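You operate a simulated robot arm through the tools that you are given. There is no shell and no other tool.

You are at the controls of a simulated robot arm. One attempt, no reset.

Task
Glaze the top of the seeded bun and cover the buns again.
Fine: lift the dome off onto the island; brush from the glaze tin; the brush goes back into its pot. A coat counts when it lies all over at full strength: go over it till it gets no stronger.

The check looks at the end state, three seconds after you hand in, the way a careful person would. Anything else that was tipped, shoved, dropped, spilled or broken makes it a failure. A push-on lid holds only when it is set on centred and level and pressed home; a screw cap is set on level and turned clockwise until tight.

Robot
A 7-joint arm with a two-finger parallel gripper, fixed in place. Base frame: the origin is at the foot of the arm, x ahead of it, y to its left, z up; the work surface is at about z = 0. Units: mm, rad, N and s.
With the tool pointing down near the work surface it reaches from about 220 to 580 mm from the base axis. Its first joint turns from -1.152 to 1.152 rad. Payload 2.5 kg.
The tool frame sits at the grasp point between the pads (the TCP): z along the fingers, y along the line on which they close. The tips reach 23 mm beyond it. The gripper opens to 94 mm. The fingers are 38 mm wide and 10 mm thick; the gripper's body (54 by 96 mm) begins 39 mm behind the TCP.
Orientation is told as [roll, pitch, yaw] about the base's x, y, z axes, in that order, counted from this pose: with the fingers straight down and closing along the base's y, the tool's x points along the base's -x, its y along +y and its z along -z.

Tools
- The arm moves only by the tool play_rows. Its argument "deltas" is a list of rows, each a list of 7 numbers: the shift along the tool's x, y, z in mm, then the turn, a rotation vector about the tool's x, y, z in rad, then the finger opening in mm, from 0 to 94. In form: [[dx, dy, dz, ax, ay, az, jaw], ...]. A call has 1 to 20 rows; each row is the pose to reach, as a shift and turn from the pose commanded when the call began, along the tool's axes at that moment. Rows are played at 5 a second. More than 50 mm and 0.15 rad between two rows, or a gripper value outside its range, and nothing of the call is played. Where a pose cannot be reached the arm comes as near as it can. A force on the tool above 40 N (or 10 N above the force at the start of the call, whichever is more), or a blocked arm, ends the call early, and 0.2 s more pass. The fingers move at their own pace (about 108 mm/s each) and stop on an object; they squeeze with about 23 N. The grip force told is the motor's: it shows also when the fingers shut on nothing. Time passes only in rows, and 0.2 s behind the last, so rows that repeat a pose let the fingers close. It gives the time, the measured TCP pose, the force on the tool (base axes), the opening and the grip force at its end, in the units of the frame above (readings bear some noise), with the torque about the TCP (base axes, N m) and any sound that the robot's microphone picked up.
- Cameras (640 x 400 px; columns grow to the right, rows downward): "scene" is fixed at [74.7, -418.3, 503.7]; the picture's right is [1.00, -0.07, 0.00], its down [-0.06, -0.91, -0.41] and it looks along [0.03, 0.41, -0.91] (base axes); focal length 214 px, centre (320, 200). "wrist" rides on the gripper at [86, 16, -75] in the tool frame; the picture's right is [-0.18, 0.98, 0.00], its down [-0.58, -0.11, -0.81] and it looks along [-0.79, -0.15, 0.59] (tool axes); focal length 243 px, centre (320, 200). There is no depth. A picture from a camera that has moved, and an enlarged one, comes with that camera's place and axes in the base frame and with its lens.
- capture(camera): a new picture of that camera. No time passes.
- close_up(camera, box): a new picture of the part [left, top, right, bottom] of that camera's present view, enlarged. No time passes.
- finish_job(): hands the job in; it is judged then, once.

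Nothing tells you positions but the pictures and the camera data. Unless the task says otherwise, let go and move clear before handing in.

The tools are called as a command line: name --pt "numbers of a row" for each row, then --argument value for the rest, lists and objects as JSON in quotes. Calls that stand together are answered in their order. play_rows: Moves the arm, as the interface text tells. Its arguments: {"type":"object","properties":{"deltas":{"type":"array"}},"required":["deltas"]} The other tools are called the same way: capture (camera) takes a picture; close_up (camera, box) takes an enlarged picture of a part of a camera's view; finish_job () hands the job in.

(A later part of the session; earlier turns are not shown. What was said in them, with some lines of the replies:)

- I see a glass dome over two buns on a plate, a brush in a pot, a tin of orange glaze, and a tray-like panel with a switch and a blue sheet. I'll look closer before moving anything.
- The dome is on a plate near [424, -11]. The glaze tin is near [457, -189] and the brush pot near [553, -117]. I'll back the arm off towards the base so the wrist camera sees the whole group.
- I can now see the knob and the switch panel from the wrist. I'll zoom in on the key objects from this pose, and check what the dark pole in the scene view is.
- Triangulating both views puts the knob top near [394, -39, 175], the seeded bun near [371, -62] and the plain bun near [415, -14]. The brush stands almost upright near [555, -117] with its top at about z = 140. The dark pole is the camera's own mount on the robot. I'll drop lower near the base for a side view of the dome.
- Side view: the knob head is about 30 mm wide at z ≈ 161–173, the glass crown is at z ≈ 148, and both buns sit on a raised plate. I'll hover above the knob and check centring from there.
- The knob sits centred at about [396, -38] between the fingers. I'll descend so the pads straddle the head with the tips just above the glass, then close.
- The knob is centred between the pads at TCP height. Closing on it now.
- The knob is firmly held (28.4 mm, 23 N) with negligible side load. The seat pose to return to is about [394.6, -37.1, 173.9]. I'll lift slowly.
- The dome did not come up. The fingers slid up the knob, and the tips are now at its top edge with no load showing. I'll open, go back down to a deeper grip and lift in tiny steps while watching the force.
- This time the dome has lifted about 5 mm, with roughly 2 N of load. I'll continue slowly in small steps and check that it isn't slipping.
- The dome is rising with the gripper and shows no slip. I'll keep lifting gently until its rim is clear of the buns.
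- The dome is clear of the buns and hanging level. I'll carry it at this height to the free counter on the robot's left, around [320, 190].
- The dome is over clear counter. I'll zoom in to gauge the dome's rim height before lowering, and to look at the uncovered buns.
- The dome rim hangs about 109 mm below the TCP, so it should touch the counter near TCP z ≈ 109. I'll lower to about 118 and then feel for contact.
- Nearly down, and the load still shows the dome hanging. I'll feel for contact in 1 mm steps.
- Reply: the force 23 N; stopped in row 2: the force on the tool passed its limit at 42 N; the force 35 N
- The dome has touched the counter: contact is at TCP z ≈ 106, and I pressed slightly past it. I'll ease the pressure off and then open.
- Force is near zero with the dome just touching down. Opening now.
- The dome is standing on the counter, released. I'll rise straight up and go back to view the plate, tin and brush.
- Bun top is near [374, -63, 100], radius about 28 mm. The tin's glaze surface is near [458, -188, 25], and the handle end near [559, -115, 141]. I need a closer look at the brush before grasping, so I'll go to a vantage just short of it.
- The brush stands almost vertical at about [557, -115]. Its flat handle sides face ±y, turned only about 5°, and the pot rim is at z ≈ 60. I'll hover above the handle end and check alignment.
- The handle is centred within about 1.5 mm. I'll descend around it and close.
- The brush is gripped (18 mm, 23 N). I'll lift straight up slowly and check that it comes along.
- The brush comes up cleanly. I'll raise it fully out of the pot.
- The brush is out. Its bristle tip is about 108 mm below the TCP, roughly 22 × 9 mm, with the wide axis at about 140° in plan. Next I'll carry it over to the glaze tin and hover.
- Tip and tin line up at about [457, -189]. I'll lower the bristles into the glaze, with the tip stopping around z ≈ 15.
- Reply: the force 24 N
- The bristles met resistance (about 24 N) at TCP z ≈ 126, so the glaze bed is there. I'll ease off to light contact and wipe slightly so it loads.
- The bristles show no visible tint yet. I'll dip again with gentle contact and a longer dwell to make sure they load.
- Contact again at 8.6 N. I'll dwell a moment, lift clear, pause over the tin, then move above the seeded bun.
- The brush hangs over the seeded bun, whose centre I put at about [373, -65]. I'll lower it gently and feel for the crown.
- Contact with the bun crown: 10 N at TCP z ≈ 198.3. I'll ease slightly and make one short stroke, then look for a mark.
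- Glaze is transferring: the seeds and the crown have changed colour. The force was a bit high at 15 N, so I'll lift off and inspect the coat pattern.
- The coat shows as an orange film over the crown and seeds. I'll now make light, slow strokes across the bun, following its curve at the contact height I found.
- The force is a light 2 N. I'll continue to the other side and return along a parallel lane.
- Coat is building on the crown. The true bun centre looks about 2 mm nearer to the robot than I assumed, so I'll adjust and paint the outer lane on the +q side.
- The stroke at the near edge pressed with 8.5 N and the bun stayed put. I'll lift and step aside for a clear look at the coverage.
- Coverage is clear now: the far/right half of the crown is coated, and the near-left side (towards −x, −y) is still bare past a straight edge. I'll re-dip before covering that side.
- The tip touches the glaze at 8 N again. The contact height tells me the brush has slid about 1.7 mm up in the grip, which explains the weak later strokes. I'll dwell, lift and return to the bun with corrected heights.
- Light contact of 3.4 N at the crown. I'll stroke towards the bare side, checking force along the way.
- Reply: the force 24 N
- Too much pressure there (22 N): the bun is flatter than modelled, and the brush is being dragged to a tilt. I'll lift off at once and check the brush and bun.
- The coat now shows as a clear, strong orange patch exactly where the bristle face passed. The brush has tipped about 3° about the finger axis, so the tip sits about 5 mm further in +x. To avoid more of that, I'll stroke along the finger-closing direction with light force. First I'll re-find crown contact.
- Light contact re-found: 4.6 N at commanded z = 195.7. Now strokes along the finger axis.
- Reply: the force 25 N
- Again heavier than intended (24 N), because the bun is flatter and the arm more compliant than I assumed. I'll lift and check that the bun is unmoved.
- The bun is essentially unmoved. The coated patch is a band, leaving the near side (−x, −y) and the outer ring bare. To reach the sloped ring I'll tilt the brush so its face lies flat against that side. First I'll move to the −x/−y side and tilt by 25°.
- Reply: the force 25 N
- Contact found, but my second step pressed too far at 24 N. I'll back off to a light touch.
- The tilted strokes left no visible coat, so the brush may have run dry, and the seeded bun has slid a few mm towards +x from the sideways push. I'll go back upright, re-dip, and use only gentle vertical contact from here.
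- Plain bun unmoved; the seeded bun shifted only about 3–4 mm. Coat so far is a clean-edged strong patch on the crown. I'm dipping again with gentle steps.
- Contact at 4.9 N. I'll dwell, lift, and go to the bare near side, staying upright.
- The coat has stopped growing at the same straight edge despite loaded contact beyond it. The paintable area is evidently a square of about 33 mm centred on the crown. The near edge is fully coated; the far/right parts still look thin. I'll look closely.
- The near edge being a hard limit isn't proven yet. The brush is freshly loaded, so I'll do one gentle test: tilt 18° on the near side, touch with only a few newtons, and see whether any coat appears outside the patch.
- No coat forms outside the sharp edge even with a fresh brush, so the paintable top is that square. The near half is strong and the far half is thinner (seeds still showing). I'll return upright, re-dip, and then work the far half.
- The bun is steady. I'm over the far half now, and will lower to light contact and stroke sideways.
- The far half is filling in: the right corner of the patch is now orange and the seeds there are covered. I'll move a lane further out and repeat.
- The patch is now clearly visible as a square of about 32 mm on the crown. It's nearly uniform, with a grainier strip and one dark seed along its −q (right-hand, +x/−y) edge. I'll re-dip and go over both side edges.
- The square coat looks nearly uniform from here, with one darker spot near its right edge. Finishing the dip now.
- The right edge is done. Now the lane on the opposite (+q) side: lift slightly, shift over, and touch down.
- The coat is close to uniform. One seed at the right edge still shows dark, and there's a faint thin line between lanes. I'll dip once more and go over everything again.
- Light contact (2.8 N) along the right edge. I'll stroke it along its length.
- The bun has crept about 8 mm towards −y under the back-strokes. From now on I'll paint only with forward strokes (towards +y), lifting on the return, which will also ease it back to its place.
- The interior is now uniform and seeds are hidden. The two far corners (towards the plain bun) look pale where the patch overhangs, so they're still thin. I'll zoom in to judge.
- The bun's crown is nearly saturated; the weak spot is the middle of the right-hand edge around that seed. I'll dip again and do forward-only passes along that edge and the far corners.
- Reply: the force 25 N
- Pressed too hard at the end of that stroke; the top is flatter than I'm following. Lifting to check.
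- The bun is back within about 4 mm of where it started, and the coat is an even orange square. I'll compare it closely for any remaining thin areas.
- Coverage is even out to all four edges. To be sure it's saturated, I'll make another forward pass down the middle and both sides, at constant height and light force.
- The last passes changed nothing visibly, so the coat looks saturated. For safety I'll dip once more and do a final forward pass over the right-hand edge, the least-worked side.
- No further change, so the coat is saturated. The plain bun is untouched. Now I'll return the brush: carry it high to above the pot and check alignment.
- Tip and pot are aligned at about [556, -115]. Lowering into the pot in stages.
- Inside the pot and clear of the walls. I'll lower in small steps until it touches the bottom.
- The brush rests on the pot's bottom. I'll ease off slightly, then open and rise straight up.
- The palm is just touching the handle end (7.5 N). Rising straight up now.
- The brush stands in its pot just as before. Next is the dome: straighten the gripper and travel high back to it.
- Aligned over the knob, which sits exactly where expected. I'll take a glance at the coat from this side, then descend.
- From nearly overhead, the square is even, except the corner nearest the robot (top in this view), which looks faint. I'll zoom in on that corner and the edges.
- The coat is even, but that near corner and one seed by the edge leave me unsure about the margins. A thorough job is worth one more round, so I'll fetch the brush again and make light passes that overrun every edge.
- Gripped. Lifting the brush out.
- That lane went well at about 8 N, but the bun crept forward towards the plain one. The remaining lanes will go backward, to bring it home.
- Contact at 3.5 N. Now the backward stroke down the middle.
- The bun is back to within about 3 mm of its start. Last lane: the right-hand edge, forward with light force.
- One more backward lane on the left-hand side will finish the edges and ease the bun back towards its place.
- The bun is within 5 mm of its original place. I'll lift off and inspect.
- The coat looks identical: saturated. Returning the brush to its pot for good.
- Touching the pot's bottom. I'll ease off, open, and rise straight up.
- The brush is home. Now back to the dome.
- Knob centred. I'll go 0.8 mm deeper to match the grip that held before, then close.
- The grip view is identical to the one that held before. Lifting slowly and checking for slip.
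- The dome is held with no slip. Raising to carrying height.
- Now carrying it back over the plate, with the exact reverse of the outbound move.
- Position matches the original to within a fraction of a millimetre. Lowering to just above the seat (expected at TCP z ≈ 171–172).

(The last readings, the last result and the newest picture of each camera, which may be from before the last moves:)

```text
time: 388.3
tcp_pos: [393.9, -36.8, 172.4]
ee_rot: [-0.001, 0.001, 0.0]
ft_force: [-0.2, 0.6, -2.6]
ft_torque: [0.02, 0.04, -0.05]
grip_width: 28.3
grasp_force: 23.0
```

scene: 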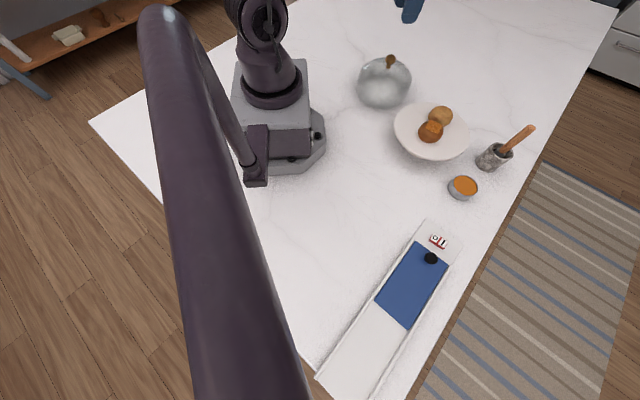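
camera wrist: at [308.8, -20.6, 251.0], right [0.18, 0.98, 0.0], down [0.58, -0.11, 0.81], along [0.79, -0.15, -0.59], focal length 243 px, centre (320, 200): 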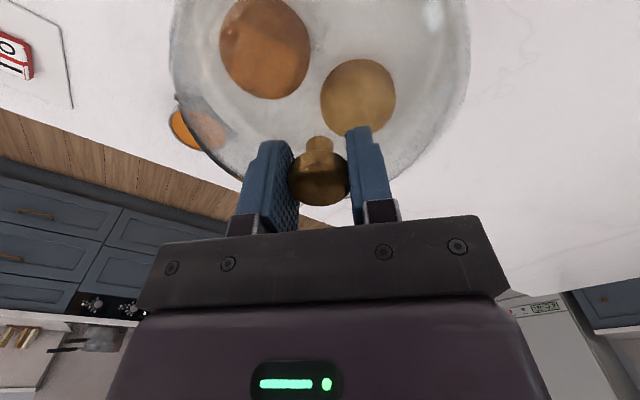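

play_rows --pt "0 0 0.3 0 0 0 0" --pt "0 0 0.6 0 0 0 0"

```text
time: 388.9
tcp_pos: [393.6, -36.2, 171.3]
ee_rot: [0.0, -0.002, 0.001]
ft_force: [-1.2, -0.6, 4.2]
ft_torque: [0.0, 0.25, -0.03]
grip_width: 28.3
grasp_force: 22.6
```

The dome has touched its seat at z ≈ 171, as predicted. I'll press very lightly, then relax and release.

play_rows --pt "0 0 0.2 0 0 0 0" --pt "0 0 0.3 0 0 0 0"

```text
time: 389.5
tcp_pos: [394.8, -37.0, 172.6]
ee_rot: [0.0, -0.003, 0.001]
ft_force: [-9.0, -0.3, 19.8]
ft_torque: [-0.04, 0.17, -0.01]
grip_width: 28.2
grasp_force: 23.1
```

play_rows --pt "0 0 -0.4 0 0 0 0" --pt "0 0 -0.6 0 0 0 0"

```text
time: 390.1
tcp_pos: [394.2, -35.9, 172.5]
ee_rot: [0.0, -0.002, 0.001]
ft_force: [-7.0, 1.4, 15.0]
ft_torque: [0.01, -0.25, -0.01]
grip_width: 27.9
grasp_force: 22.9
```

play_rows --pt "0 0 -0.4 0 0 0 0" --pt "0 0 -0.7 0 0 0 0"

```text
time: 390.7
tcp_pos: [393.3, -35.8, 172.7]
ee_rot: [0.002, -0.001, 0.0]
ft_force: [1.2, -0.3, -0.1]
ft_torque: [-0.02, -0.3, 0.01]
grip_width: 28.3
grasp_force: 23.2
```

Force is balanced near zero. Opening gradually.

play_rows --pt "0 0 0 0 0 0 30" --pt "0 0 0 0 0 0 34" --pt "0 0 0 0 0 0 45" --pt "0 0 0 0 0 0 60" --pt "0 0 0 0 0 0 60"

close_up --camera "scene" --box '[385, 50, 495, 170]'

capture --camera "wrist"

```text
time: 391.9
tcp_pos: [394.5, -35.0, 171.3]
ee_rot: [0.002, -0.002, -0.001]
ft_force: [-0.7, -1.0, 0.6]
ft_torque: [0.01, -0.02, 0.03]
grip_width: 60.0
grasp_force: 0.1
```

```text
3.33 times, centred on (440, 110) of scene
camera zoom: at [74.7, -418.3, 503.7], right [1.0, -0.07, 0.0], down [-0.06, -0.91, -0.41], along [0.03, 0.41, -0.91], focal length 715 px, centre (-80, 500)
```

zoom: 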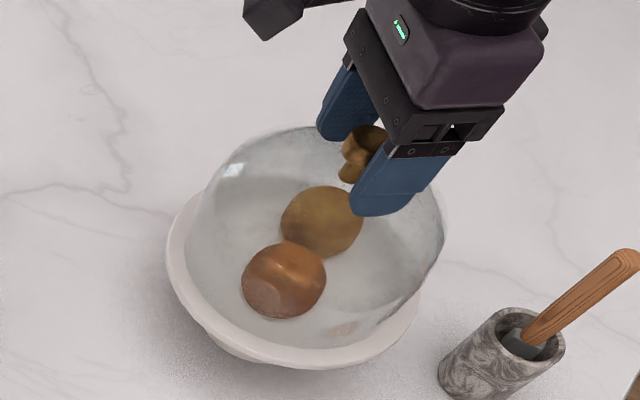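

```text
taken
camera wrist: at [309.2, -20.7, 246.5], right [0.18, 0.98, 0.0], down [0.58, -0.11, 0.81], along [0.79, -0.15, -0.59], focal length 243 px, centre (320, 200)
```

wrist: 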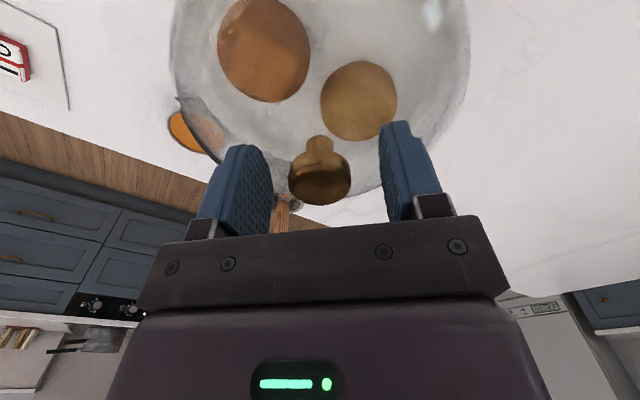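

The dome is released and sitting on the plate. I'll rise clear and compare with the starting view.

play_rows --pt "0 0 -4 0 0 0 60" --pt "0 0 -12 0 0 0 60" --pt "0 0 -25 0 0 0 60" --pt "0 0 -42 0 0 0 60" --pt "0 0 -62 0 0 0 60" --pt "0 0 -85 0 0 0 60" --pt "10 0 -110 0 0 0 60" --pt "25 0 -135 0 0 0 60" --pt "45 0 -160 0 0 0 60" --pt "70 0 -180 0 0 0 60" --pt "90 0 -190 0 0 0 60" --pt "90 0 -190 0 0 0 60"

capture --camera "scene"

close_up --camera "scene" --box '[380, 80, 490, 170]'

close_up --camera "scene" --box '[380, 70, 560, 210]'

capture --camera "wrist"

```text
time: 394.5
tcp_pos: [304.2, -36.7, 363.9]
ee_rot: [0.0, 0.0, -0.001]
ft_force: [0.3, -0.1, -0.4]
ft_torque: [0.01, 0.01, 0.03]
grip_width: 59.8
grasp_force: 0.1
```

```text
taken
```

scene: 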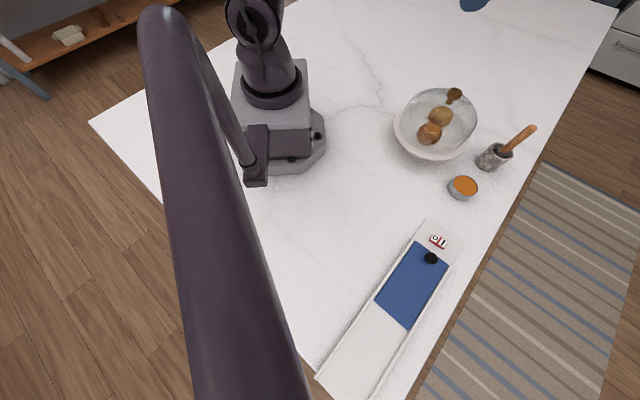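

```text
4.44 times, centred on (435, 125) of scene
camera zoom: at [74.7, -418.3, 503.7], right [1.0, -0.07, 0.0], down [-0.06, -0.91, -0.41], along [0.03, 0.41, -0.91], focal length 953 px, centre (-191, 533)
```

zoom: 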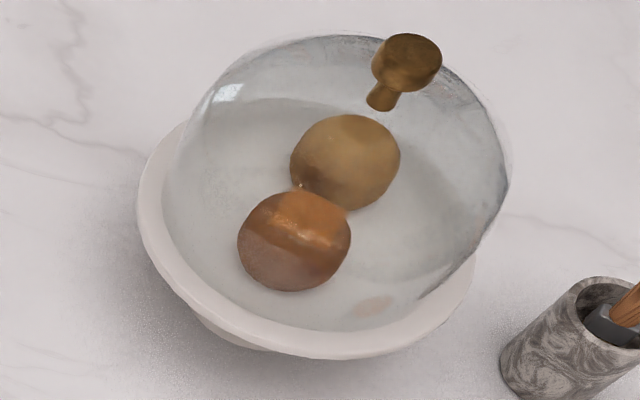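

```text
2.86 times, centred on (470, 140) of scene
camera zoom: at [74.7, -418.3, 503.7], right [1.0, -0.07, 0.0], down [-0.06, -0.91, -0.41], along [0.03, 0.41, -0.91], focal length 613 px, centre (-109, 371)
```

zoom: 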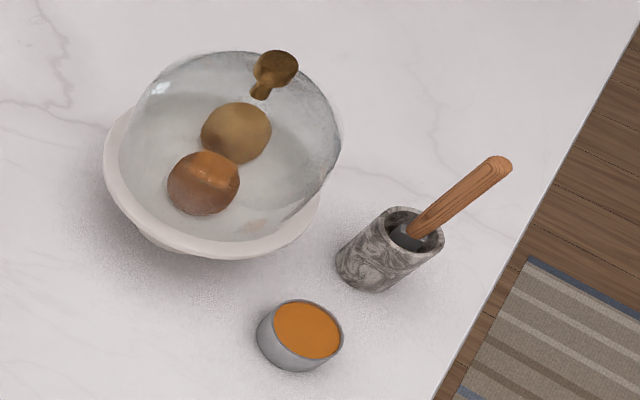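

```text
taken
camera wrist: at [218.6, -20.7, 436.5], right [0.18, 0.98, 0.0], down [0.58, -0.11, 0.81], along [0.79, -0.15, -0.59], focal length 243 px, centre (320, 200)
```

wrist: 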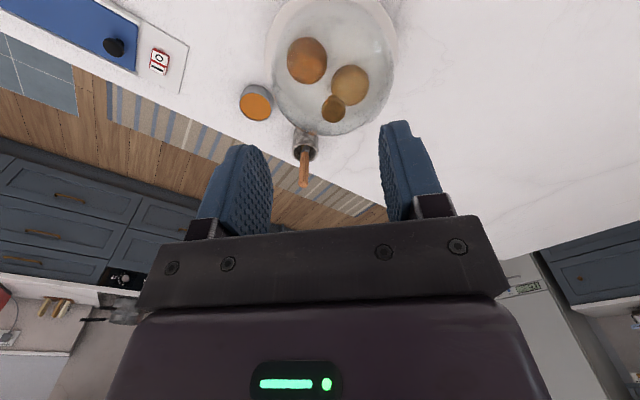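

Everything matches the starting layout: the dome is centred and level on its plate, the brush stands in its pot, and the tin and pot haven't moved. The seeded bun is glazed, the plain bun is untouched, and the arm is clear, so I'm handing in.

finish_job

```text
The job is handed in.
```

I glazed the top of the seeded bun, put the brush back in its pot, and set the dome back over both buns. The job is handed in; I haven't seen the result of the check.

- **Glaze:** the coat is an even orange square, about 33 mm across, on the crown. Glaze wouldn't take outside that square, and the last full round of strokes changed nothing visible, so I took it as full strength. One seed right on the square's edge still shows dark.
- **Seeded bun:** my brush strokes pushed it around on the plate several times, at most about 11 mm. It ended roughly 5 mm from where it started.
- **Dome:** it sat on the island while I worked. It now stands on its plate, level and within about a millimetre of its original position.
- **Everything else:** the plain bun, glaze tin and pot look unmoved in the final pictures, and I saw no spills.

Two things went less smoothly. My first grip on the dome's knob slipped off before it lifted, with no visible damage. I also pressed the brush on the bun harder than intended a few times, up to about 24 N.
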